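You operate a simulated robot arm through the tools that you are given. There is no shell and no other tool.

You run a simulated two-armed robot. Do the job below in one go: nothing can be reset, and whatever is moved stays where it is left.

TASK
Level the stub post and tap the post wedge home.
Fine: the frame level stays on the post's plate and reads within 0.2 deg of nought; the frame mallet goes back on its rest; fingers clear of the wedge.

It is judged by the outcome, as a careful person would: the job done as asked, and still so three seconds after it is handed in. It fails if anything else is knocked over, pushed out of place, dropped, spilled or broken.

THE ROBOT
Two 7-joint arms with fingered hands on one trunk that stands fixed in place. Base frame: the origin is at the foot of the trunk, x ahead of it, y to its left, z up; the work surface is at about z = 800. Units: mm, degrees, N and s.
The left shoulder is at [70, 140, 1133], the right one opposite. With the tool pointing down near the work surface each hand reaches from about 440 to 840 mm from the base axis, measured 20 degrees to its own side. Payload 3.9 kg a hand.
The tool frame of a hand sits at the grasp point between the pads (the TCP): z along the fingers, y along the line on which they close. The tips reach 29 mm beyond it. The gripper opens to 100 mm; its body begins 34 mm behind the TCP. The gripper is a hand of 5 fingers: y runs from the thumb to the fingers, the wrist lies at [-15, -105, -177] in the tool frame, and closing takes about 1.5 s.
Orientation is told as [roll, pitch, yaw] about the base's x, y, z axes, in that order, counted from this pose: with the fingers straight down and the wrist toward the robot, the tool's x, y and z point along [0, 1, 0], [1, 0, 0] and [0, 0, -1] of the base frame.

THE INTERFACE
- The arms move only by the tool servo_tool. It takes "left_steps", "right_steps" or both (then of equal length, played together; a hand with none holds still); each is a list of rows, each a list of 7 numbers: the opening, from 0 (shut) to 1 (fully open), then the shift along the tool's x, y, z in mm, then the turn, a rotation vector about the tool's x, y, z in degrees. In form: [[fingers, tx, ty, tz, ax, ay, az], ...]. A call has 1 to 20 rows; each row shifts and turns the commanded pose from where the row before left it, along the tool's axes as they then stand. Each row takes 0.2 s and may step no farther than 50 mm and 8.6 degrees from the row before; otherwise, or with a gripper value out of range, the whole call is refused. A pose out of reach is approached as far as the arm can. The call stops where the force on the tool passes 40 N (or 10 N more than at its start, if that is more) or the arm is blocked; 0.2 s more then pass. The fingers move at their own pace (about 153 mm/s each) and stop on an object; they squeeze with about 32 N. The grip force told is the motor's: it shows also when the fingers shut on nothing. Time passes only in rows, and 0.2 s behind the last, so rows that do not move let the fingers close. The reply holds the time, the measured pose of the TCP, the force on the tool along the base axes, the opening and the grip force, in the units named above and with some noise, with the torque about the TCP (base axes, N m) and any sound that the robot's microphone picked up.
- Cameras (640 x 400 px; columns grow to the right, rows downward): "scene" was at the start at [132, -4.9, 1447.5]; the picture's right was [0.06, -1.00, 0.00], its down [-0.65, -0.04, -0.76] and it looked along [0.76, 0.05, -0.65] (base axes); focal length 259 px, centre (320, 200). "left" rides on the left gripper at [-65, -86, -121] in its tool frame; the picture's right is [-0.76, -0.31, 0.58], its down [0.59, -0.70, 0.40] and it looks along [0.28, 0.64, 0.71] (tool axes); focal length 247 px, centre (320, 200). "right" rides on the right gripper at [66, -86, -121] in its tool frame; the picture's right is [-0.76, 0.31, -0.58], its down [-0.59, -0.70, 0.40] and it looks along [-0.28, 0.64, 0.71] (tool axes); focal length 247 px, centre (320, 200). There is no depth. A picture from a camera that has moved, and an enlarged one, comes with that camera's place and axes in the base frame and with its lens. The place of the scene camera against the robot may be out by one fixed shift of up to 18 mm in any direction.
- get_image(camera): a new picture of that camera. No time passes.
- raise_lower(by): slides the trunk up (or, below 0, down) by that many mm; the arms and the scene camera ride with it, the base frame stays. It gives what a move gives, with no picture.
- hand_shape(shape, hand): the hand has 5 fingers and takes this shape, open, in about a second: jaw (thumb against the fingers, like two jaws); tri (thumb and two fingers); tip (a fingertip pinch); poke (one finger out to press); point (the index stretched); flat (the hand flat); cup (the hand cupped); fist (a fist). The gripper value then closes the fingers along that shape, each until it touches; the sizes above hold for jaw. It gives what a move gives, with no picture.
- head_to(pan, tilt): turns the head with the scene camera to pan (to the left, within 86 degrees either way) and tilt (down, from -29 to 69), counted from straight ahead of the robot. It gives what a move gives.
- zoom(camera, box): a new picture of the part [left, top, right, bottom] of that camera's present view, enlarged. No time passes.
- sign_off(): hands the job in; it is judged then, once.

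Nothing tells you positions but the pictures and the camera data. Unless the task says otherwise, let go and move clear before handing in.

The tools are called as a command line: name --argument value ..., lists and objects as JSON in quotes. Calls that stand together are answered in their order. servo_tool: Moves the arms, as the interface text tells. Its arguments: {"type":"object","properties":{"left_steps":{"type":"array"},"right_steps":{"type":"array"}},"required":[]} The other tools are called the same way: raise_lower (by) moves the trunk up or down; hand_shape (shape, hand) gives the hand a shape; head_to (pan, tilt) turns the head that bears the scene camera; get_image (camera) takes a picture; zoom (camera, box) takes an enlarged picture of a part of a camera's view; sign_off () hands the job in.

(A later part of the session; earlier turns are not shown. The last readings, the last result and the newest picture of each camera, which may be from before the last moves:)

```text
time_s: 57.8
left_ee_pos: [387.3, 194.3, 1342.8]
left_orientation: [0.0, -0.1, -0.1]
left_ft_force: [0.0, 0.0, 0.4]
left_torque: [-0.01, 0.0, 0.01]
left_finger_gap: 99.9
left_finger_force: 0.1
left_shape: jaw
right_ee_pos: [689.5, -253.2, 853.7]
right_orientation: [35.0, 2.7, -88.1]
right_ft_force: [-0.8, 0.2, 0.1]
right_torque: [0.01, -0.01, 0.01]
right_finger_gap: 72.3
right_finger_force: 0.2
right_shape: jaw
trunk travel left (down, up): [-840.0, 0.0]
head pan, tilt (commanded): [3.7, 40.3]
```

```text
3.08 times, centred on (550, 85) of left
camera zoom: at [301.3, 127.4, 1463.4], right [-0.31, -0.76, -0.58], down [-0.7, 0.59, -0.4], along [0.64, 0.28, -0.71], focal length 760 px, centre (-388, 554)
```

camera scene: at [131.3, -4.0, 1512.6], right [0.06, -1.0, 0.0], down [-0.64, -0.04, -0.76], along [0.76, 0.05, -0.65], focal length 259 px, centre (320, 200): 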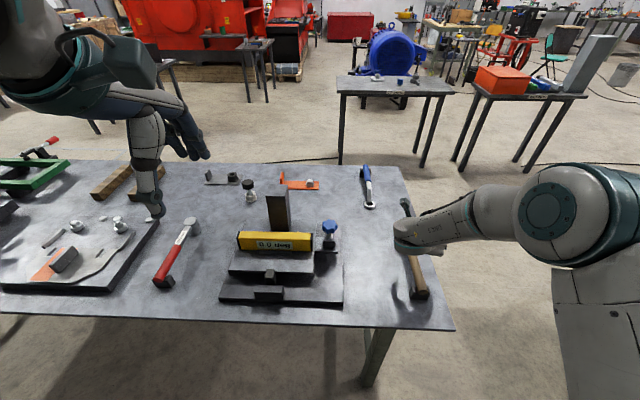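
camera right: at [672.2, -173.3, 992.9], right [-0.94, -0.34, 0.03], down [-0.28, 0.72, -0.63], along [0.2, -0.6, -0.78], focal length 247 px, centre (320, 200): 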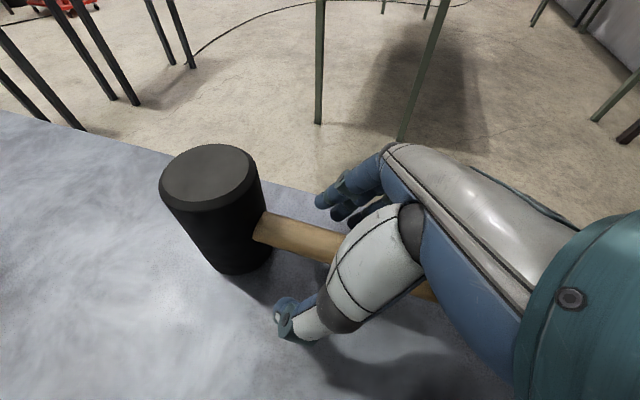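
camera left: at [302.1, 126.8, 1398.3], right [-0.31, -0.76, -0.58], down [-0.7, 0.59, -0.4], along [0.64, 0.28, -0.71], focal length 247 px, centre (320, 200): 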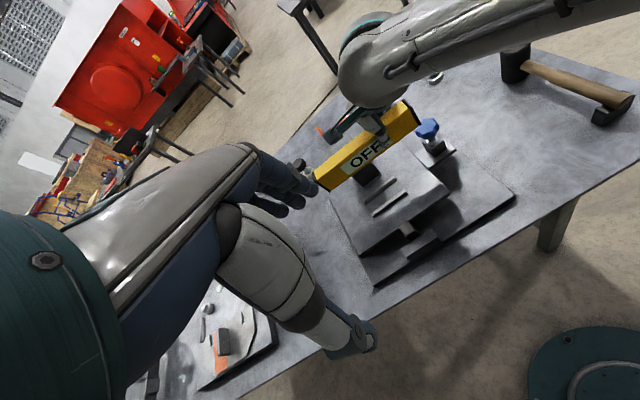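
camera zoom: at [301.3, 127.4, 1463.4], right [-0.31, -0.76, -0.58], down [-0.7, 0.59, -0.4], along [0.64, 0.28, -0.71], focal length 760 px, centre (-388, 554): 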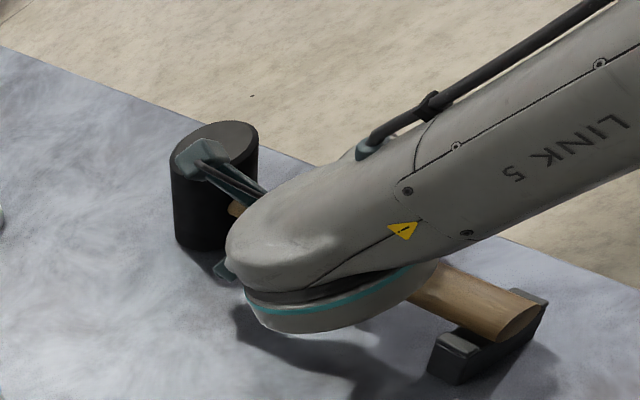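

The handle lies between thumb and fingers. Closing the grip.

servo_tool --right_steps '[[0.4, 0, 0, 0, 0, 0, 0], [0.2, 0, 0, 0, 0, 0, 0], [0, 0, 0, 0, 0, 0, 0], [0, 0, 0, 0, 0, 0, 0], [0, 0, 0, 0, 0, 0, 0], [0, 0, 0, 0, 0, 0, 0], [0, 0, 0, 0, 0, 0, 0]]'

get_image --camera "right"

```text
time_s: 59.4
left_ee_pos: [388.4, 193.3, 1342.2]
left_orientation: [0.0, -0.1, -0.1]
left_ft_force: [-0.4, 0.3, 0.0]
left_torque: [0.01, 0.02, 0.0]
left_finger_gap: 99.8
left_finger_force: 0.0
left_shape: jaw
right_ee_pos: [688.9, -254.0, 853.4]
right_orientation: [34.8, 2.6, -88.0]
right_ft_force: [0.1, 0.7, -1.0]
right_torque: [0.0, 0.04, 0.08]
right_finger_gap: 10.6
right_finger_force: 31.9
right_shape: jaw
trunk travel left (down, up): [-840.0, 0.0]
head pan, tilt (commanded): [3.7, 40.3]
```

```text
taken
camera right: at [672.6, -173.5, 992.5], right [-0.94, -0.34, 0.03], down [-0.28, 0.72, -0.63], along [0.19, -0.6, -0.78], focal length 247 px, centre (320, 200)
```

right: 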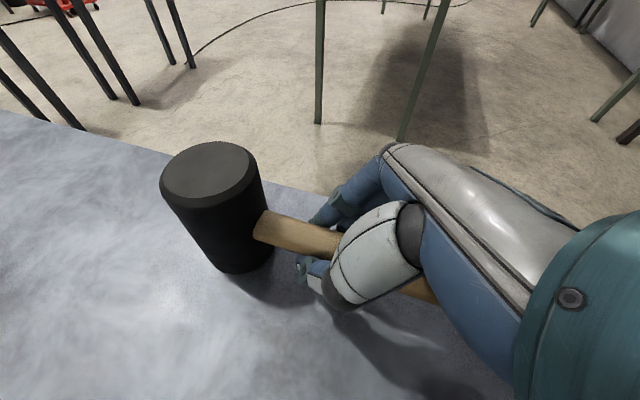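

Closed with the fingers partly wrapped under the handle. I'll lift a little to check hold and droop.

servo_tool --right_steps '[[0, 2.9, -0.2, -4.1, 0, 0, 0], [0, 5.7, -0.45, -8.2, 0, 0, 0], [0, 8.6, -0.7, -12.3, 0, 0, 0], [0, 0, 0, 0, 0, 0, 0], [0, 0, 0, 0, 0, 0, 0]]'

get_image --camera "right"

zoom --camera "left" --box '[480, 20, 620, 150]'

```text
time_s: 60.6
left_ee_pos: [387.9, 193.4, 1342.1]
left_orientation: [0.1, 0.1, -0.1]
left_ft_force: [0.2, 0.6, -0.3]
left_torque: [-0.01, 0.0, -0.03]
left_finger_gap: 99.6
left_finger_force: 0.1
left_shape: jaw
right_ee_pos: [690.3, -254.8, 881.8]
right_orientation: [34.8, 2.6, -88.2]
right_ft_force: [0.5, 0.4, -4.3]
right_torque: [0.02, 0.26, -0.01]
right_finger_gap: 10.6
right_finger_force: 32.1
right_shape: jaw
trunk travel left (down, up): [-840.0, 0.0]
head pan, tilt (commanded): [3.7, 40.3]
```

```text
taken
camera right: at [673.2, -174.2, 1022.2], right [-0.94, -0.34, 0.03], down [-0.28, 0.72, -0.63], along [0.19, -0.6, -0.78], focal length 247 px, centre (320, 200)
```

right: 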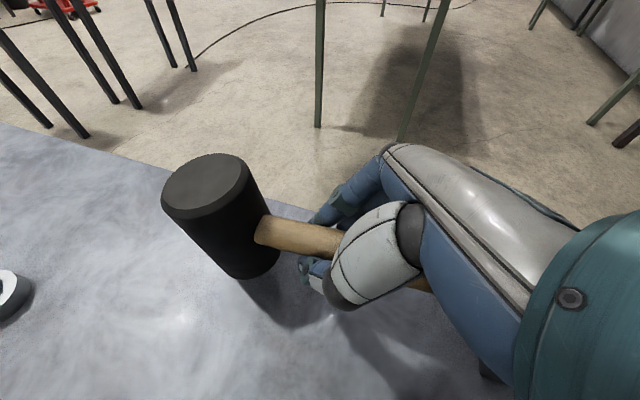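

```text
3.08 times, centred on (550, 85) of left
camera zoom: at [302.5, 126.9, 1463.2], right [-0.31, -0.76, -0.58], down [-0.7, 0.59, -0.4], along [0.64, 0.28, -0.71], focal length 760 px, centre (-388, 554)
```

zoom: 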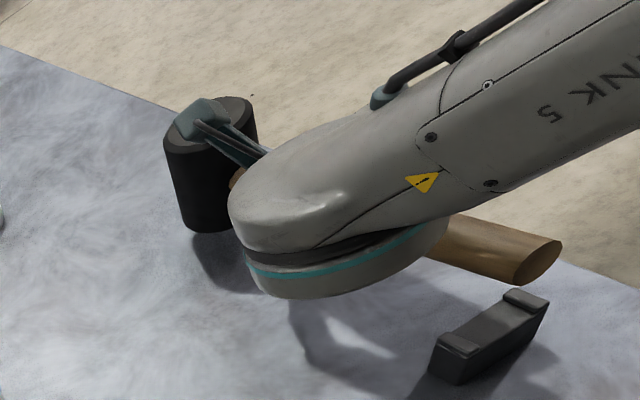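

The mallet is held (about 4.3 N) with only a small tilt. I'll raise it clear, bring it inboard, then rotate so the head swings round to the left.

servo_tool --right_steps '[[0, 8.6, -0.7, -12.3, 0, 0, 0], [0, 11.4, -0.9, -16.4, 0, 0, 0], [0, -0.8, -12, -16, 0, 0, 0], [0, -1.1, -18, -23.7, 0, 0, 0], [0, -1.1, -18, -23.7, 0, 0, 0], [0, -1.1, -18, -23.7, 0, 0, 0], [0, -1.1, -18, -23.7, 0, 0, 0], [0, -1.1, -18, -23.7, 0, 0, 0], [0, 0, 0, 0, 0, 0, 0]]'

servo_tool --right_steps '[[0, 0, 0, 0, 2.28, -0.18, -3.28], [0, 0, 0, 0, 3.7, -0.3, -5.33], [0, 0, 0, 0, 3.7, -0.3, -5.33], [0, 0, 0, 0, 3.7, -0.3, -5.33], [0, 0, 0, 0, 3.7, -0.3, -5.33], [0, 0, 0, 0, 3.7, -0.3, -5.33], [0, 0, 0, 0, 3.7, -0.3, -5.33], [0, 0, 0, 0, 3.7, -0.3, -5.33], [0, 0, 0, 0, 3.7, -0.3, -5.33], [0, 0, 0, 0, 3.7, -0.3, -5.33], [0, 0, 0, 0, 3.7, -0.3, -5.33], [0, 0, 0, 0, 3.7, -0.3, -5.33], [0, 0, 0, 0, 3.7, -0.3, -5.33], [0, 0, 0, 0, 3.7, -0.3, -5.33], [0, 0, 0, 0, 3.7, -0.3, -5.33], [0, 0, 0, 0, 2.28, -0.18, -3.28], [0, 0, 0, 0, 0, 0, 0]]'

get_image --camera "right"

get_image --camera "scene"

get_image --camera "left"

```text
time_s: 62.6
left_ee_pos: [387.1, 192.1, 1341.2]
left_orientation: [0.0, -0.1, 0.0]
left_ft_force: [-0.8, 0.4, 1.1]
left_torque: [-0.01, 0.01, 0.0]
left_finger_gap: 99.6
left_finger_force: 0.1
left_shape: jaw
right_ee_pos: [603.9, -160.5, 1030.3]
right_orientation: [34.9, 2.6, -88.1]
right_ft_force: [0.4, -0.4, -3.8]
right_torque: [0.02, 0.27, 0.01]
right_finger_gap: 10.6
right_finger_force: 31.9
right_shape: jaw
trunk travel left (down, up): [-840.0, 0.0]
head pan, tilt (commanded): [3.7, 40.3]
```

```text
time_s: 66.2
left_ee_pos: [387.3, 193.3, 1342.4]
left_orientation: [0.0, 0.1, -0.1]
left_ft_force: [1.0, -0.3, -0.2]
left_torque: [0.04, 0.01, 0.0]
left_finger_gap: 99.7
left_finger_force: 0.1
left_shape: jaw
right_ee_pos: [606.3, -159.7, 1029.0]
right_orientation: [34.6, 2.6, 10.9]
right_ft_force: [0.6, 0.4, -4.2]
right_torque: [-0.3, -0.05, 0.04]
right_finger_gap: 10.2
right_finger_force: 32.1
right_shape: jaw
trunk travel left (down, up): [-840.0, 0.0]
head pan, tilt (commanded): [3.7, 40.3]
```

```text
taken
camera right: at [531.4, -188.4, 1169.3], right [0.48, -0.88, 0.03], down [-0.67, -0.39, -0.63], along [0.56, 0.28, -0.78], focal length 247 px, centre (320, 200)
```

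right: 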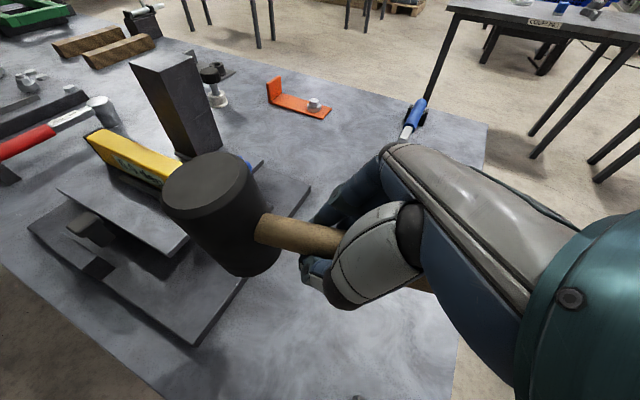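

```text
taken
camera scene: at [132.6, -4.9, 1512.4], right [0.06, -1.0, 0.0], down [-0.65, -0.04, -0.76], along [0.76, 0.05, -0.65], focal length 259 px, centre (320, 200)
```

scene: 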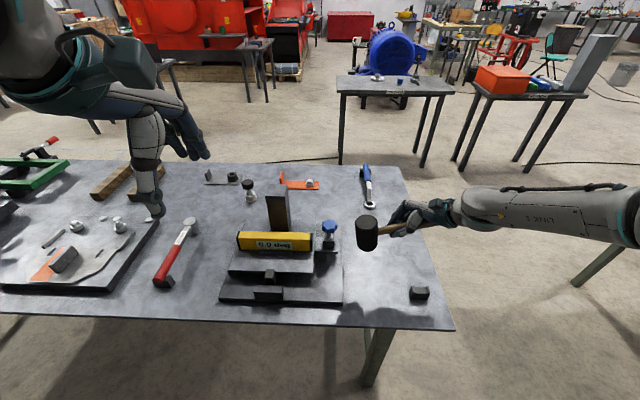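

```text
taken
camera left: at [302.1, 127.2, 1463.2], right [-0.31, -0.76, -0.58], down [-0.7, 0.59, -0.4], along [0.64, 0.28, -0.71], focal length 247 px, centre (320, 200)
```

left: 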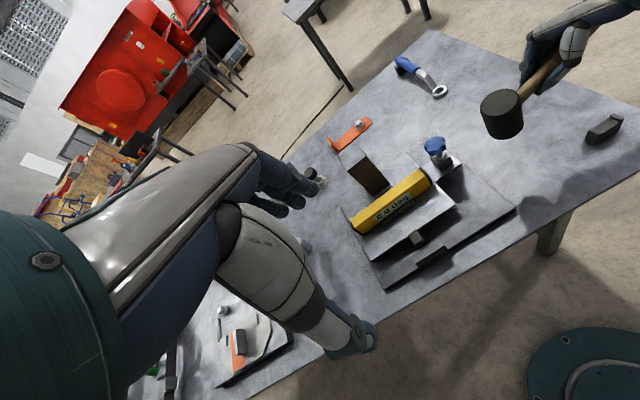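

The mallet is now held with its head to the left of the hand. I'll measure the head's pose in the hand from close views.

zoom --camera "right" --box '[140, 130, 360, 310]'

zoom --camera "scene" --box '[330, 180, 470, 270]'

zoom --camera "left" --box '[460, 20, 600, 160]'

```text
2.22 times, centred on (250, 220) of right
camera zoom: at [531.4, -188.4, 1169.3], right [0.48, -0.88, 0.03], down [-0.67, -0.39, -0.63], along [0.56, 0.28, -0.78], focal length 549 px, centre (476, 156)
```

zoom: 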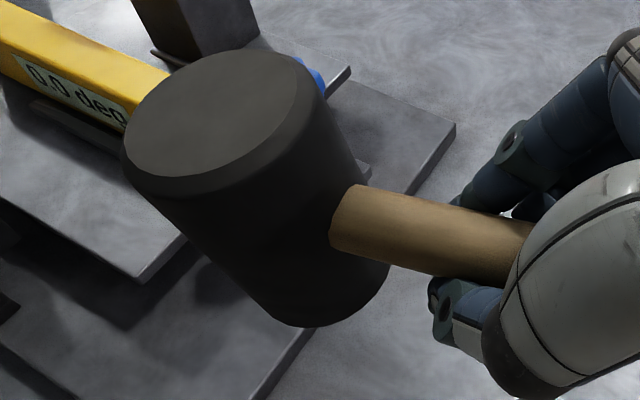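

```text
4.44 times, centred on (400, 225) of scene
camera zoom: at [132.6, -4.9, 1512.4], right [0.06, -1.0, 0.0], down [-0.65, -0.04, -0.76], along [0.76, 0.05, -0.65], focal length 1150 px, centre (-36, 89)
```

zoom: 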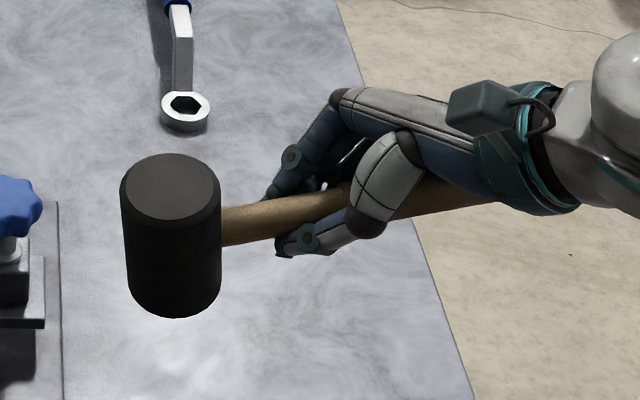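

```text
2.86 times, centred on (530, 90) of left
camera zoom: at [302.1, 127.2, 1463.2], right [-0.31, -0.76, -0.58], down [-0.7, 0.59, -0.4], along [0.64, 0.28, -0.71], focal length 706 px, centre (-280, 514)
```

zoom: 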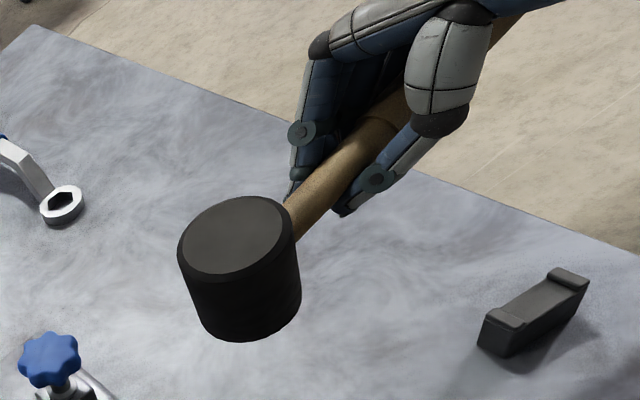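

The head sits as expected: its centre is offset about (-17, +83, -13) from the TCP and the handle is nearly level. I'll move to hover above the wedge, aiming the head at about (536, 171) so it misses the plate edge.

servo_tool --right_steps '[[0, 16, -0.3, 16, 0, 0, 0], [0, 26, -0.5, 25.8, 0, 0, 0], [0, 28, -0.6, 27.8, 0, 0, 0], [0, 28, -0.6, 27.8, 0, 0, 0], [0, 28, -0.6, 27.8, 0, 0, 0], [0, 28, -0.5, 27.8, 0, 0, 0], [0, 29, -0.5, 28, 0, 0, 0], [0, 0, 0, 0, 0, 0, 0], [0, 0, 0, 0, 0, 0, 0]]'

get_image --camera "right"

zoom --camera "scene" --box '[210, 180, 370, 310]'

zoom --camera "left" --box '[330, 120, 500, 290]'

```text
time_s: 68.2
left_ee_pos: [387.9, 193.7, 1341.9]
left_orientation: [0.0, 0.0, -0.2]
left_ft_force: [-0.5, -1.0, -0.3]
left_torque: [0.01, 0.01, 0.02]
left_finger_gap: 99.7
left_finger_force: 0.1
left_shape: jaw
right_ee_pos: [552.4, 88.4, 983.3]
right_orientation: [34.7, 2.7, 10.8]
right_ft_force: [-0.5, 0.3, -4.8]
right_torque: [-0.3, -0.03, 0.01]
right_finger_gap: 10.2
right_finger_force: 32.2
right_shape: jaw
trunk travel left (down, up): [-840.0, 0.0]
head pan, tilt (commanded): [3.7, 40.3]
```

```text
taken
camera right: at [478.0, 59.1, 1123.1], right [0.48, -0.88, 0.03], down [-0.67, -0.39, -0.63], along [0.56, 0.28, -0.78], focal length 247 px, centre (320, 200)
```

right: 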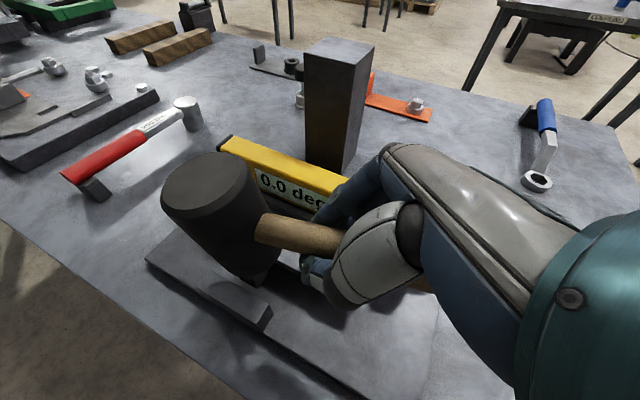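

```text
3.08 times, centred on (290, 245) of scene
camera zoom: at [132.7, -4.8, 1512.4], right [0.06, -1.0, 0.0], down [-0.65, -0.04, -0.76], along [0.76, 0.05, -0.65], focal length 796 px, centre (412, 62)
```

zoom: 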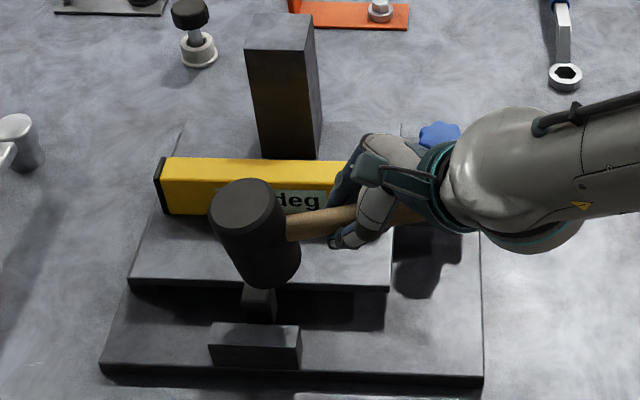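

```text
2.35 times, centred on (415, 205) of left
camera zoom: at [302.2, 127.4, 1463.2], right [-0.31, -0.76, -0.58], down [-0.7, 0.59, -0.4], along [0.64, 0.28, -0.71], focal length 581 px, centre (96, 188)
```

zoom: 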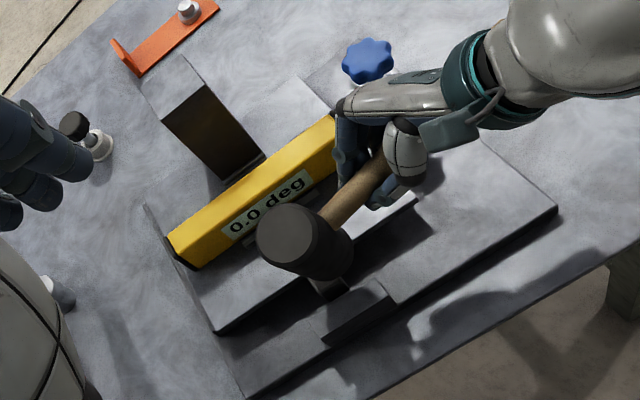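

It's hovering over the wedge, but the head appears tilted a few degrees. I'll zoom in to measure this and the head's position relative to the cap.

zoom --camera "scene" --box '[240, 215, 330, 305]'

zoom --camera "left" --box '[380, 180, 470, 270]'

zoom --camera "right" --box '[140, 140, 360, 340]'

```text
4.44 times, centred on (285, 260) of scene
camera zoom: at [132.7, -4.8, 1512.4], right [0.06, -1.0, 0.0], down [-0.65, -0.04, -0.76], along [0.76, 0.05, -0.65], focal length 1150 px, centre (476, -67)
```

zoom: 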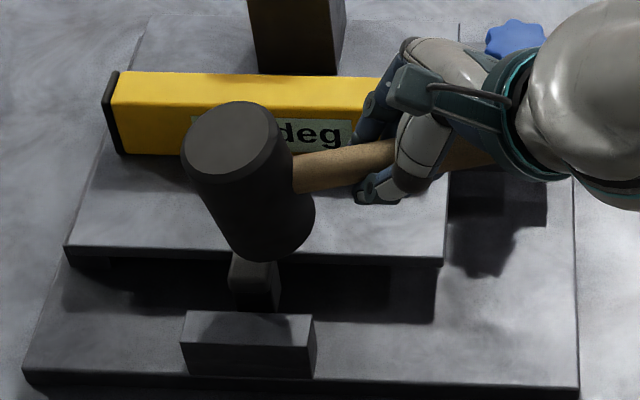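

```text
4.44 times, centred on (425, 225) of left
camera zoom: at [302.2, 127.4, 1463.2], right [-0.31, -0.76, -0.58], down [-0.7, 0.59, -0.4], along [0.64, 0.28, -0.71], focal length 1098 px, centre (-147, 89)
```

zoom: 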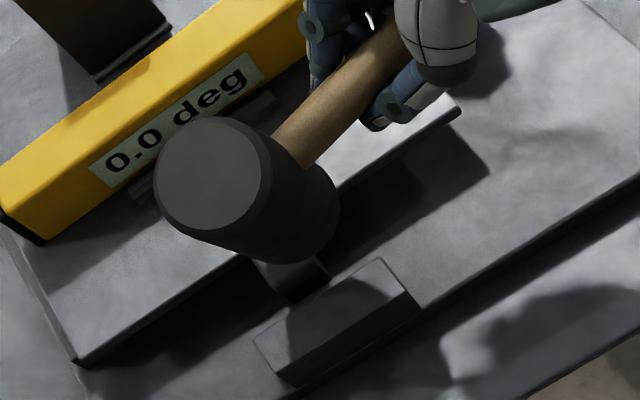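

```text
2.00 times, centred on (250, 240) of right
camera zoom: at [478.0, 59.1, 1123.1], right [0.48, -0.88, 0.03], down [-0.67, -0.39, -0.63], along [0.56, 0.28, -0.78], focal length 494 px, centre (460, 120)
```

zoom: 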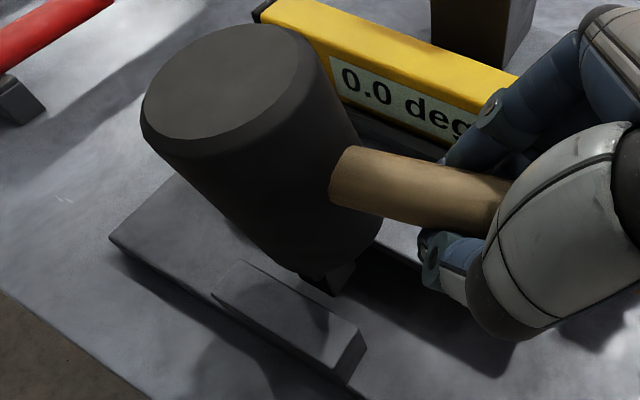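

The mallet droops about 9° in the grip. I'll straighten the handle to lie along y (yaw≈0), roll the hand +8° to level the head, and shift so the fingers stay in front of the plate edge.

servo_tool --right_steps '[[0, 0, 0, 0, -3.08, 0.25, 4.43], [0, 0, 0, 0, -3.08, 0.25, 4.43], [0, 0, 0, 0, 0, 4, 0], [0, 0, 0, 0, 0, 4, 0], [0, -3.6, -8.4, 5, 0, 0, 0], [0, -3.6, -8.3, 5, 0, 0, 0], [0, 0, 0, 0, 0, 0, 0], [0, 0, 0, 0, 0, 0, 0]]'

zoom --camera "scene" --box '[240, 215, 330, 305]'

zoom --camera "left" --box '[380, 180, 470, 270]'

get_image --camera "right"

```text
time_s: 70.0
left_ee_pos: [387.4, 194.1, 1342.0]
left_orientation: [-0.1, 0.0, 0.0]
left_ft_force: [0.0, 0.0, 0.0]
left_torque: [0.0, 0.02, -0.05]
left_finger_gap: 99.9
left_finger_force: 0.1
left_shape: jaw
right_ee_pos: [535.5, 90.8, 972.8]
right_orientation: [42.7, 2.6, 0.0]
right_ft_force: [-1.0, -0.3, -4.5]
right_torque: [-0.26, 0.04, 0.01]
right_finger_gap: 10.1
right_finger_force: 31.9
right_shape: jaw
trunk travel left (down, up): [-840.0, 0.0]
head pan, tilt (commanded): [3.7, 40.3]
```

```text
4.44 times, centred on (285, 260) of scene
camera zoom: at [132.5, -4.3, 1512.4], right [0.06, -1.0, 0.0], down [-0.65, -0.04, -0.76], along [0.76, 0.05, -0.65], focal length 1150 px, centre (476, -67)
```

zoom: 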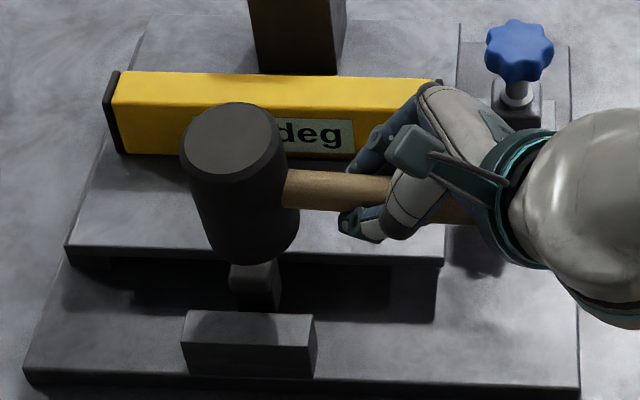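

```text
4.44 times, centred on (425, 225) of left
camera zoom: at [302.0, 127.9, 1463.2], right [-0.31, -0.76, -0.58], down [-0.7, 0.59, -0.4], along [0.64, 0.28, -0.71], focal length 1098 px, centre (-147, 89)
```

zoom: 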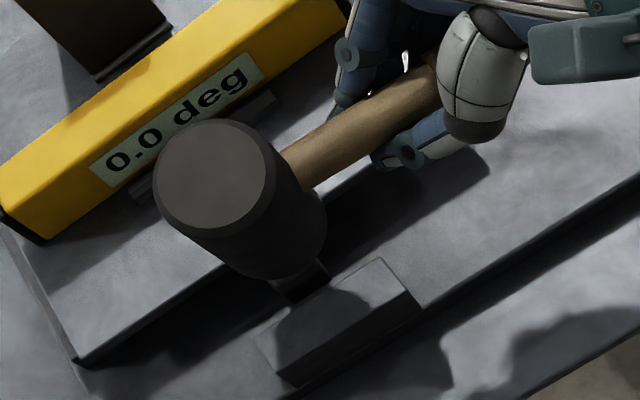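

```text
taken
camera right: at [456.5, 57.6, 1109.4], right [0.3, -0.95, -0.1], down [-0.73, -0.16, -0.66], along [0.61, 0.28, -0.74], focal length 247 px, centre (320, 200)
```

right: 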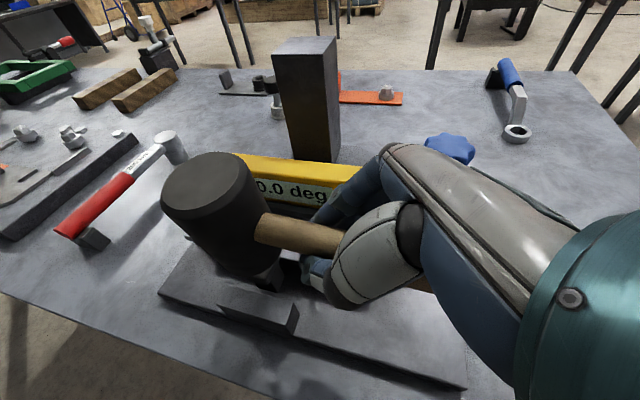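

The head is now within about 3° of upright, centred at about (535, 166). I'll shift 5 mm left and come down to a little above the cap.

servo_tool --right_steps '[[0, -6.9, 0.5, 9.9, 0, 0, 0], [0, -6.9, 0.5, 9.9, 0, 0, 0], [0, -6.9, 0.5, 9.9, 0, 0, 0], [0, 0, 0, 0, 0, 0, 0], [0, 0, 0, 0, 0, 0, 0]]'

zoom --camera "scene" --box '[240, 215, 330, 305]'

zoom --camera "left" --box '[380, 180, 470, 270]'

zoom --camera "right" --box '[140, 140, 360, 340]'

```text
time_s: 71.2
left_ee_pos: [387.2, 193.1, 1341.2]
left_orientation: [0.0, 0.1, -0.1]
left_ft_force: [-0.2, 0.0, 0.0]
left_torque: [0.0, 0.01, 0.0]
left_finger_gap: 99.6
left_finger_force: 0.1
left_shape: jaw
right_ee_pos: [535.1, 94.4, 937.1]
right_orientation: [42.8, 2.6, 0.1]
right_ft_force: [-0.6, 1.0, -4.3]
right_torque: [-0.26, 0.0, 0.01]
right_finger_gap: 10.3
right_finger_force: 32.4
right_shape: jaw
trunk travel left (down, up): [-840.0, 0.0]
head pan, tilt (commanded): [3.7, 40.3]
```

```text
4.44 times, centred on (285, 260) of scene
camera zoom: at [132.7, -4.7, 1512.4], right [0.06, -1.0, 0.0], down [-0.65, -0.04, -0.76], along [0.76, 0.05, -0.65], focal length 1150 px, centre (476, -67)
```

zoom: 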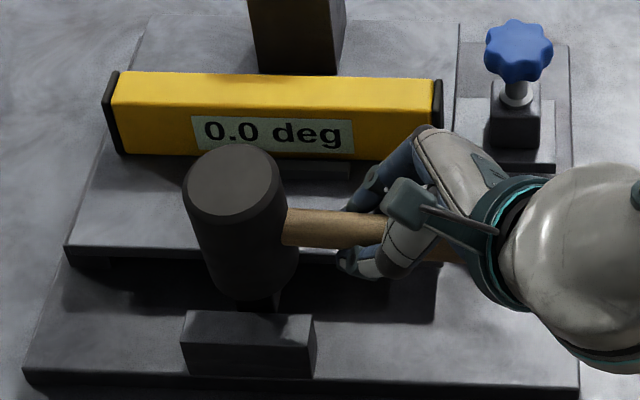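

```text
4.44 times, centred on (425, 225) of left
camera zoom: at [302.2, 127.4, 1463.2], right [-0.31, -0.76, -0.58], down [-0.7, 0.59, -0.4], along [0.64, 0.28, -0.71], focal length 1098 px, centre (-147, 89)
```

zoom: 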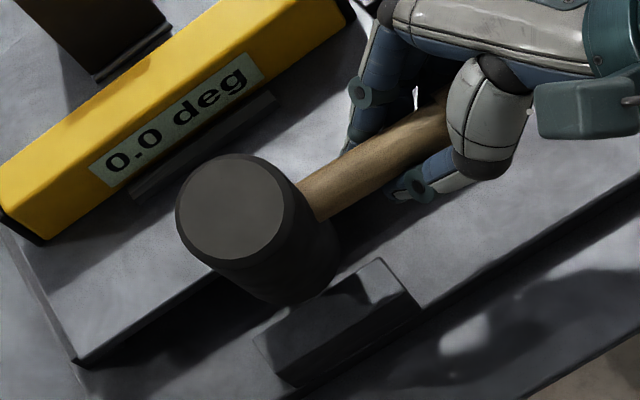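

```text
2.00 times, centred on (250, 240) of right
camera zoom: at [455.8, 61.1, 1073.4], right [0.3, -0.95, -0.1], down [-0.73, -0.16, -0.66], along [0.61, 0.28, -0.74], focal length 494 px, centre (460, 120)
```

zoom: 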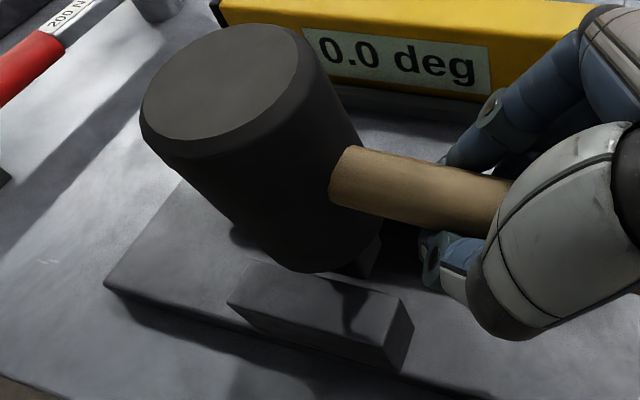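

The head is centred above the cap with about 14 mm to go. I'll feel for contact in small steps before tapping.

servo_tool --right_steps '[[0, -2.03, 0.14, 2.2, 0, 0, 0], [0, -2.03, 0.14, 2.2, 0, 0, 0], [0, -2.03, 0.14, 2.2, 0, 0, 0], [0, -2.03, 0.14, 2.2, 0, 0, 0], [0, 0, 0, 0, 0, 0, 0]]'

zoom --camera "scene" --box '[240, 215, 330, 305]'

zoom --camera "right" --box '[140, 140, 360, 340]'

```text
time_s: 72.4
left_ee_pos: [386.4, 190.5, 1342.3]
left_orientation: [0.1, -0.1, 0.0]
left_ft_force: [-0.6, 1.1, -0.2]
left_torque: [0.02, 0.04, 0.01]
left_finger_gap: 99.8
left_finger_force: 0.1
left_shape: jaw
right_ee_pos: [536.1, 92.0, 928.6]
right_orientation: [42.8, 2.4, -0.1]
right_ft_force: [2.8, -12.2, 9.3]
right_torque: [0.17, 0.0, -0.08]
right_finger_gap: 11.8
right_finger_force: 32.3
right_shape: jaw
trunk travel left (down, up): [-840.0, 0.0]
head pan, tilt (commanded): [3.7, 40.3]
```

```text
4.44 times, centred on (285, 260) of scene
camera zoom: at [131.2, -8.0, 1512.7], right [0.06, -1.0, 0.0], down [-0.64, -0.04, -0.76], along [0.76, 0.05, -0.65], focal length 1150 px, centre (476, -67)
```

zoom: 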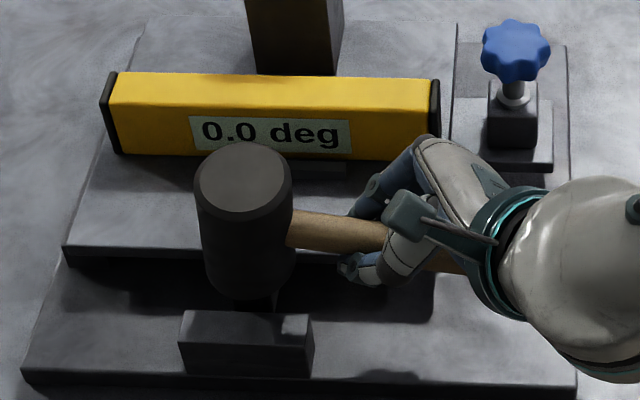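

```text
2.00 times, centred on (250, 240) of right
camera zoom: at [456.1, 59.1, 1063.6], right [0.3, -0.95, -0.1], down [-0.73, -0.16, -0.66], along [0.61, 0.28, -0.74], focal length 494 px, centre (460, 120)
```

zoom: 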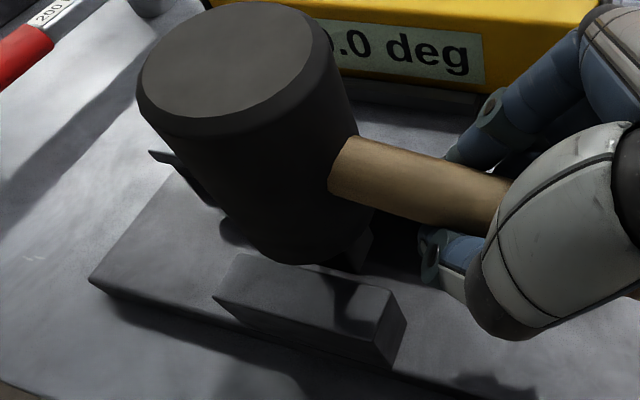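

Contact is confirmed (about 9 N upward, 12 N sideways). I'll lift about 25 mm and give a quick tap.

servo_tool --right_steps '[[0, 8.5, -0.5, -9.2, 0, 0, 0], [0, 8.5, -0.5, -9.2, 0, 0, 0], [0, 0, 0, 0, 0, 0, 0], [0, -22.4, 1.5, 24.2, 0, 0, 0], [0, 10, -0.7, -11, 0, 0, 0], [0, 10, -0.7, -11, 0, 0, 0], [0, 0, 0, 0, 0, 0, 0]]'

zoom --camera "scene" --box '[240, 215, 330, 305]'

zoom --camera "right" --box '[140, 140, 360, 340]'

zoom --camera "left" --box '[380, 180, 470, 270]'

```text
time_s: 74.0
left_ee_pos: [388.6, 192.8, 1341.1]
left_orientation: [0.0, 0.1, -0.1]
left_ft_force: [0.1, -0.5, -0.2]
left_torque: [0.01, 0.01, 0.02]
left_finger_gap: 100.0
left_finger_force: 0.0
left_shape: jaw
right_ee_pos: [536.7, 94.1, 946.2]
right_orientation: [42.7, 2.5, 0.0]
right_ft_force: [-1.0, -0.1, -5.1]
right_torque: [-0.26, 0.04, -0.02]
right_finger_gap: 11.1
right_finger_force: 32.1
right_shape: jaw
trunk travel left (down, up): [-840.0, 0.0]
head pan, tilt (commanded): [3.7, 40.3]
```

```text
4.44 times, centred on (285, 260) of scene
camera zoom: at [133.3, -5.4, 1512.3], right [0.06, -1.0, 0.0], down [-0.65, -0.04, -0.76], along [0.76, 0.05, -0.65], focal length 1150 px, centre (476, -67)
```

zoom: 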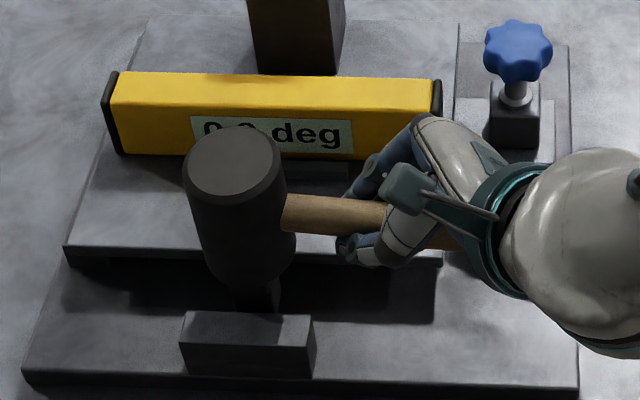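

```text
2.00 times, centred on (250, 240) of right
camera zoom: at [457.0, 60.8, 1082.8], right [0.3, -0.95, -0.1], down [-0.73, -0.16, -0.66], along [0.61, 0.28, -0.74], focal length 494 px, centre (460, 120)
```

zoom: 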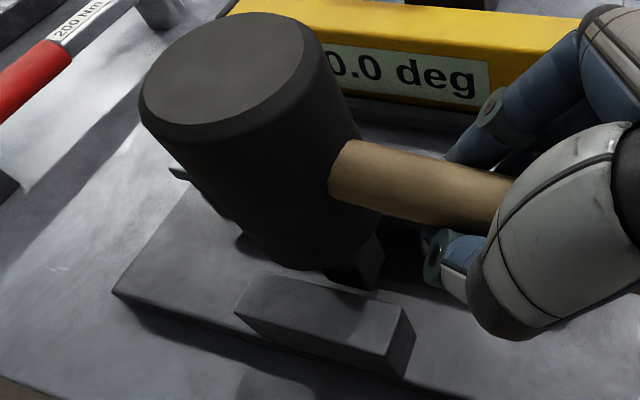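

```text
4.44 times, centred on (425, 225) of left
camera zoom: at [302.8, 126.8, 1463.1], right [-0.31, -0.76, -0.58], down [-0.7, 0.59, -0.4], along [0.64, 0.28, -0.71], focal length 1098 px, centre (-147, 89)
```

zoom: 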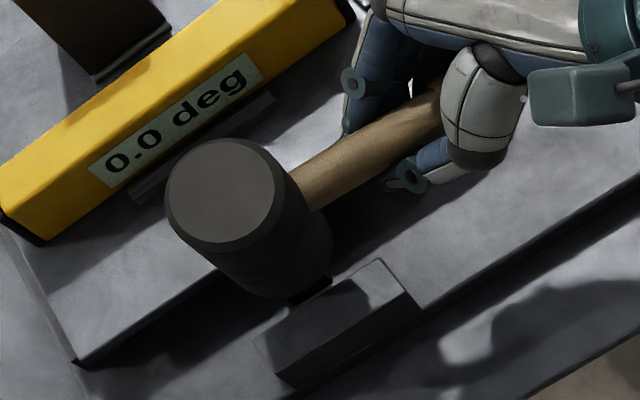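

No sound was reported and the head hides the cap. I'll lift more and look at the wedge.

servo_tool --right_steps '[[0, 10, -0.7, -11, 0, 0, 0], [0, 13.5, -0.9, -14.7, 0, 0, 0], [0, 13.5, -0.9, -14.7, 0, 0, 0], [0, 0, 0, 0, 0, 0, 0]]'

zoom --camera "scene" --box '[235, 240, 305, 310]'

zoom --camera "left" --box '[380, 180, 470, 270]'

zoom --camera "right" --box '[140, 140, 360, 340]'

```text
time_s: 75.0
left_ee_pos: [388.5, 193.0, 1342.5]
left_orientation: [0.0, 0.0, -0.1]
left_ft_force: [-0.2, 0.8, -0.2]
left_torque: [-0.01, 0.0, 0.05]
left_finger_gap: 99.8
left_finger_force: 0.0
left_shape: jaw
right_ee_pos: [537.2, 92.2, 1001.6]
right_orientation: [42.8, 2.6, 0.0]
right_ft_force: [0.3, 0.1, -3.9]
right_torque: [-0.29, -0.01, -0.02]
right_finger_gap: 11.2
right_finger_force: 31.9
right_shape: jaw
trunk travel left (down, up): [-840.0, 0.0]
head pan, tilt (commanded): [3.7, 40.3]
```

```text
5.71 times, centred on (270, 275) of scene
camera zoom: at [133.1, -4.9, 1512.4], right [0.06, -1.0, 0.0], down [-0.65, -0.04, -0.76], along [0.76, 0.05, -0.65], focal length 1479 px, centre (606, -229)
```

zoom: 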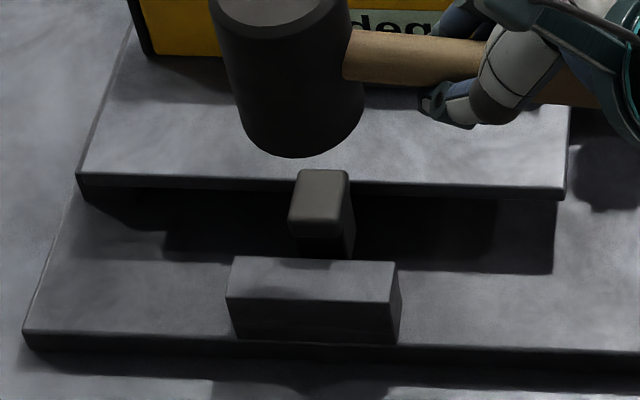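

```text
4.44 times, centred on (425, 225) of left
camera zoom: at [302.6, 127.2, 1463.1], right [-0.31, -0.76, -0.58], down [-0.7, 0.59, -0.4], along [0.64, 0.28, -0.71], focal length 1098 px, centre (-147, 89)
```

zoom: 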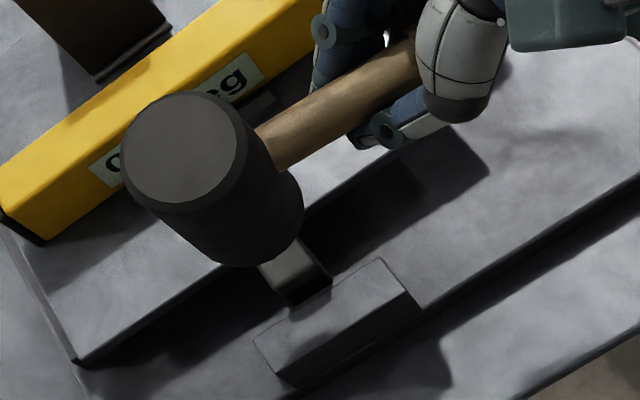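

```text
2.00 times, centred on (250, 240) of right
camera zoom: at [456.0, 60.3, 1137.9], right [0.3, -0.95, -0.1], down [-0.73, -0.16, -0.66], along [0.61, 0.28, -0.74], focal length 494 px, centre (460, 120)
```

zoom: 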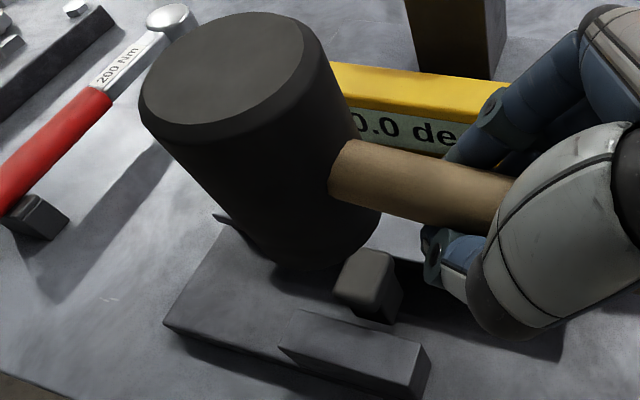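

The cap has moved down about 3 mm, so tapping works. I'll continue with firmer taps.

servo_tool --right_steps '[[0, -16.9, 1.1, 18.4, 0, 0, 0], [0, -16.9, 1.1, 18.4, 0, 0, 0], [0, 0, 0, 0, 0, 0, 0], [0, -21.7, 1.45, 23.5, 0, 0, 0], [0, 20.3, -1.36, -22, 0, 0, 0], [0, 0, 0, 0, 0, 0, 0], [0, -23.7, 1.6, 25.7, 0, 0, 0], [0, 20.3, -1.36, -22, 0, 0, 0], [0, 0, 0, 0, 0, 0, 0]]'

zoom --camera "scene" --box '[235, 240, 305, 310]'

zoom --camera "right" --box '[140, 140, 360, 340]'

```text
time_s: 77.0
left_ee_pos: [387.8, 193.0, 1342.3]
left_orientation: [0.0, 0.0, -0.1]
left_ft_force: [0.0, 0.4, -0.2]
left_torque: [0.02, 0.03, 0.02]
left_finger_gap: 99.8
left_finger_force: 0.0
left_shape: jaw
right_ee_pos: [534.6, 94.2, 944.6]
right_orientation: [42.7, 2.6, 0.0]
right_ft_force: [0.9, 0.4, -4.5]
right_torque: [-0.27, 0.0, 0.01]
right_finger_gap: 11.2
right_finger_force: 31.9
right_shape: jaw
trunk travel left (down, up): [-840.0, 0.0]
head pan, tilt (commanded): [3.7, 40.3]
```

```text
5.71 times, centred on (270, 275) of scene
camera zoom: at [133.1, -5.0, 1512.3], right [0.06, -1.0, 0.0], down [-0.65, -0.04, -0.76], along [0.76, 0.05, -0.65], focal length 1479 px, centre (606, -229)
```

zoom: 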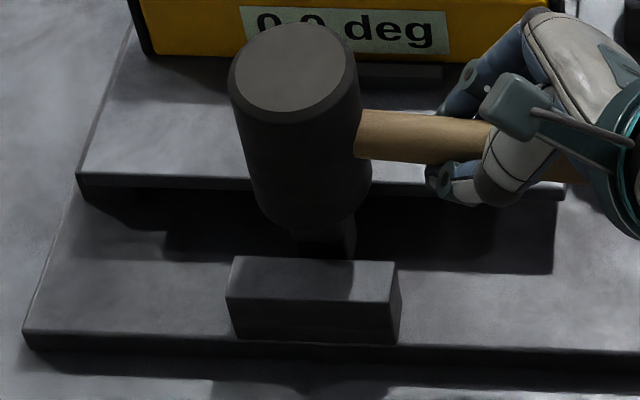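

```text
2.00 times, centred on (250, 240) of right
camera zoom: at [455.4, 61.7, 1081.2], right [0.3, -0.95, -0.1], down [-0.73, -0.16, -0.66], along [0.61, 0.28, -0.74], focal length 494 px, centre (460, 120)
```

zoom: 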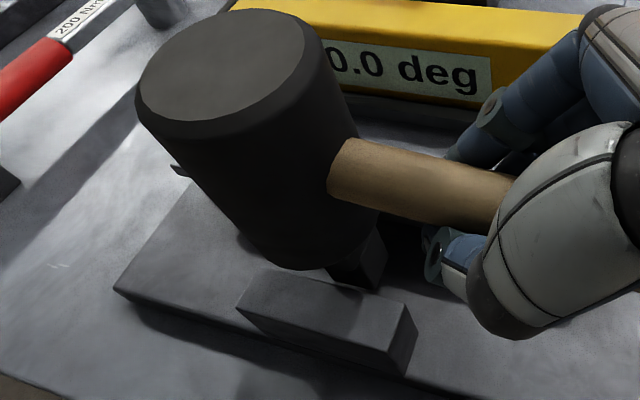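

To make sure a tap really lands, I'll strike and end the row at the bottom so I can see the pose and force there.

servo_tool --right_steps '[[0, -21.7, 1.45, 23.5, 0, 0, 0], [0, 0, 0, 0, 0, 0, 0]]'

zoom --camera "scene" --box '[235, 240, 305, 310]'

zoom --camera "right" --box '[140, 140, 360, 340]'

```text
time_s: 77.6
left_ee_pos: [388.1, 191.7, 1342.3]
left_orientation: [0.0, -0.1, -0.1]
left_ft_force: [0.1, 0.8, 0.1]
left_torque: [-0.03, -0.02, -0.02]
left_finger_gap: 99.5
left_finger_force: 0.0
left_shape: jaw
right_ee_pos: [535.9, 93.9, 913.6]
right_orientation: [42.7, 2.3, -0.1]
right_ft_force: [0.7, -6.2, 5.1]
right_torque: [0.13, 0.01, -0.02]
right_finger_gap: 11.8
right_finger_force: 31.9
right_shape: jaw
trunk travel left (down, up): [-840.0, 0.0]
head pan, tilt (commanded): [3.7, 40.3]
```

```text
5.71 times, centred on (270, 275) of scene
camera zoom: at [131.7, -6.1, 1512.6], right [0.06, -1.0, 0.0], down [-0.65, -0.04, -0.76], along [0.76, 0.05, -0.65], focal length 1479 px, centre (606, -229)
```

zoom: 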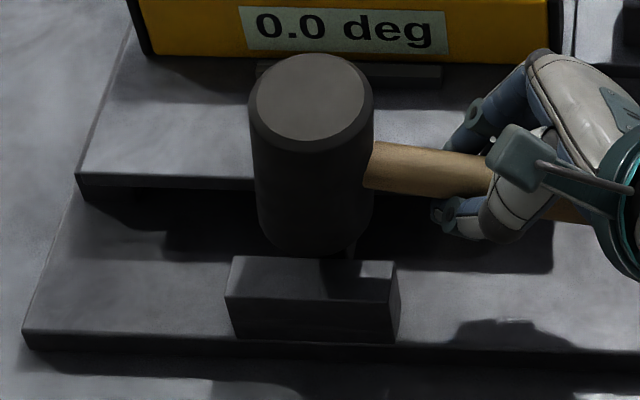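

```text
2.00 times, centred on (250, 240) of right
camera zoom: at [455.7, 60.5, 1050.6], right [0.3, -0.95, -0.1], down [-0.73, -0.16, -0.66], along [0.61, 0.28, -0.74], focal length 494 px, centre (460, 120)
```

zoom: 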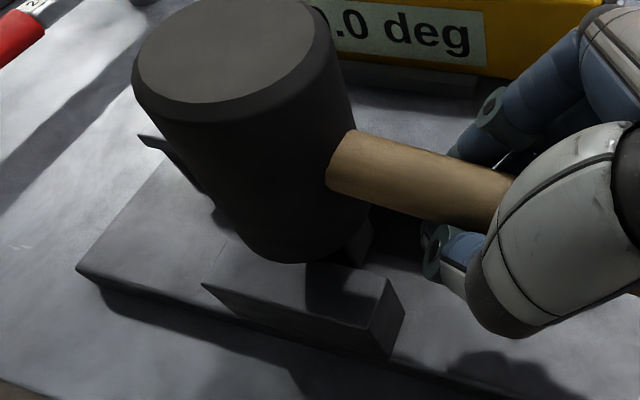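

Contact is at TCP z≈914 now. I'll lift away and look at the wedge's progress.

servo_tool --right_steps '[[0, 13.5, -0.9, -14.7, 0, 0, 0], [0, 20.3, -1.36, -22, 0, 0, 0], [0, 20.3, -1.36, -22, 0, 0, 0], [0, 0, 0, 0, 0, 0, 0]]'

zoom --camera "scene" --box '[235, 240, 305, 310]'

zoom --camera "left" --box '[380, 180, 470, 270]'

zoom --camera "right" --box '[140, 140, 360, 340]'

```text
time_s: 78.6
left_ee_pos: [388.5, 193.7, 1341.6]
left_orientation: [0.0, 0.0, -0.1]
left_ft_force: [-0.8, 0.2, 0.6]
left_torque: [0.02, -0.03, 0.0]
left_finger_gap: 99.9
left_finger_force: 0.1
left_shape: jaw
right_ee_pos: [534.7, 94.4, 993.1]
right_orientation: [42.7, 2.6, 0.0]
right_ft_force: [0.9, 0.4, -4.4]
right_torque: [-0.25, -0.01, 0.01]
right_finger_gap: 11.2
right_finger_force: 32.0
right_shape: jaw
trunk travel left (down, up): [-840.0, 0.0]
head pan, tilt (commanded): [3.7, 40.3]
```

```text
5.71 times, centred on (270, 275) of scene
camera zoom: at [133.4, -4.7, 1512.3], right [0.06, -1.0, 0.0], down [-0.65, -0.04, -0.76], along [0.76, 0.05, -0.65], focal length 1479 px, centre (606, -229)
```

zoom: 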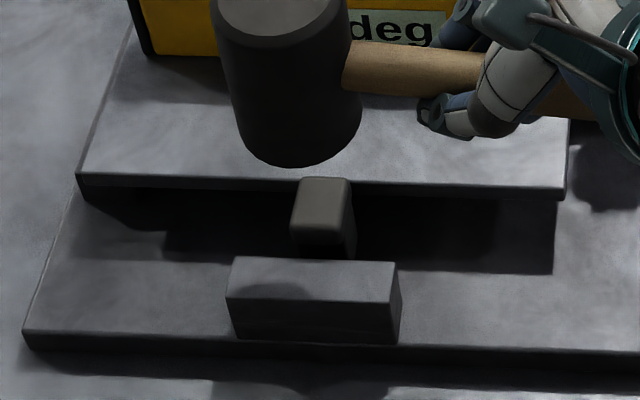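

```text
4.44 times, centred on (425, 225) of left
camera zoom: at [302.9, 127.4, 1463.0], right [-0.31, -0.76, -0.58], down [-0.7, 0.59, -0.4], along [0.64, 0.28, -0.71], focal length 1098 px, centre (-147, 89)
```

zoom: 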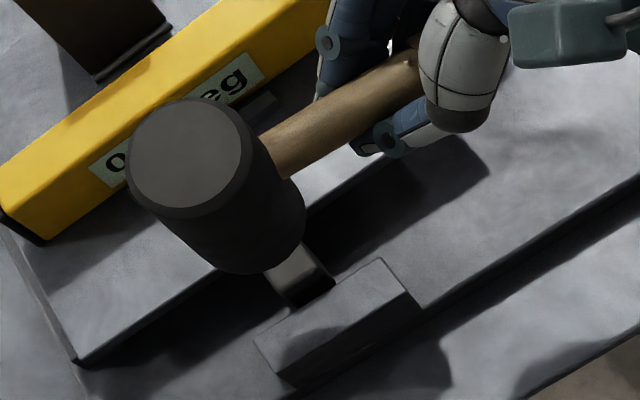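

```text
2.00 times, centred on (250, 240) of right
camera zoom: at [455.6, 61.5, 1129.4], right [0.3, -0.95, -0.1], down [-0.73, -0.16, -0.66], along [0.61, 0.28, -0.74], focal length 494 px, centre (460, 120)
```

zoom: 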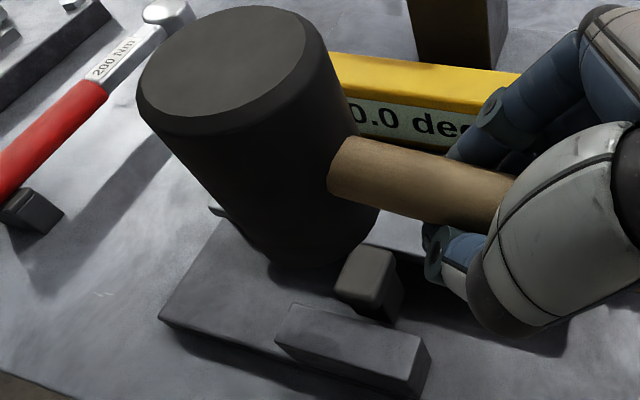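

The cap is now down about 8 mm in total, and the level still reads 0.0. More taps, each followed by a hold.

servo_tool --right_steps '[[0, -16.9, 1.1, 18.4, 0, 0, 0], [0, -16.9, 1.1, 18.4, 0, 0, 0], [0, 0, 0, 0, 0, 0, 0], [0, -23.7, 1.6, 25.7, 0, 0, 0], [0, 0, 0, 0, 0, 0, 0], [0, 18.3, -1.2, -19.8, 0, 0, 0], [0, 0, 0, 0, 0, 0, 0], [0, -21.7, 1.45, 23.5, 0, 0, 0], [0, 0, 0, 0, 0, 0, 0]]'

zoom --camera "scene" --box '[235, 240, 305, 310]'

zoom --camera "right" --box '[140, 140, 360, 340]'

```text
time_s: 80.6
left_ee_pos: [385.4, 192.2, 1342.7]
left_orientation: [0.1, -0.1, -0.1]
left_ft_force: [-0.5, 0.1, 0.4]
left_torque: [-0.02, 0.0, 0.03]
left_finger_gap: 99.9
left_finger_force: 0.1
left_shape: jaw
right_ee_pos: [536.5, 92.6, 901.3]
right_orientation: [42.8, 2.3, -0.2]
right_ft_force: [0.4, -8.5, 4.0]
right_torque: [0.06, 0.02, -0.02]
right_finger_gap: 11.7
right_finger_force: 32.0
right_shape: jaw
trunk travel left (down, up): [-840.0, 0.0]
head pan, tilt (commanded): [3.7, 40.3]
```

```text
5.71 times, centred on (270, 275) of scene
camera zoom: at [130.7, -6.3, 1512.7], right [0.06, -1.0, 0.0], down [-0.64, -0.04, -0.76], along [0.76, 0.05, -0.65], focal length 1479 px, centre (606, -229)
```

zoom: 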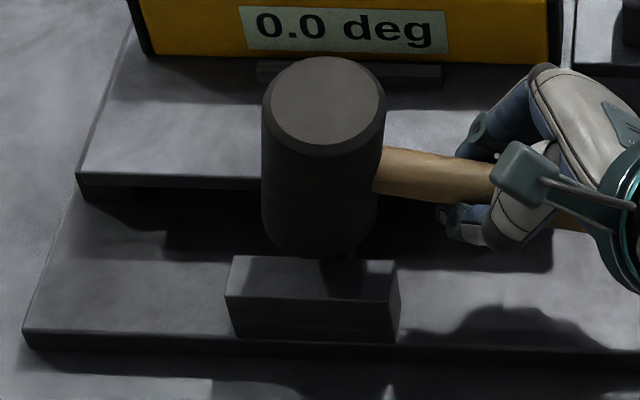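

```text
2.00 times, centred on (250, 240) of right
camera zoom: at [456.3, 59.7, 1039.0], right [0.3, -0.95, -0.1], down [-0.73, -0.16, -0.66], along [0.61, 0.27, -0.74], focal length 494 px, centre (460, 120)
```

zoom: 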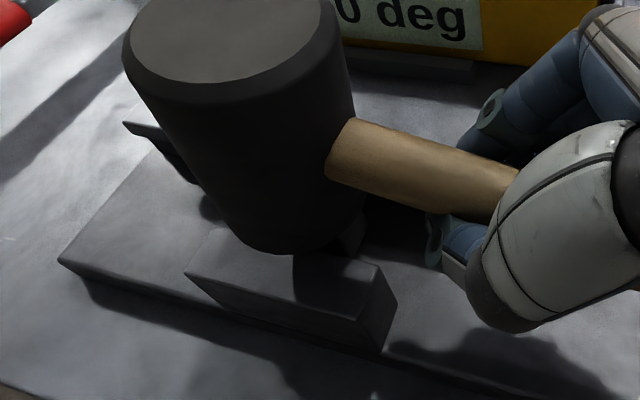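

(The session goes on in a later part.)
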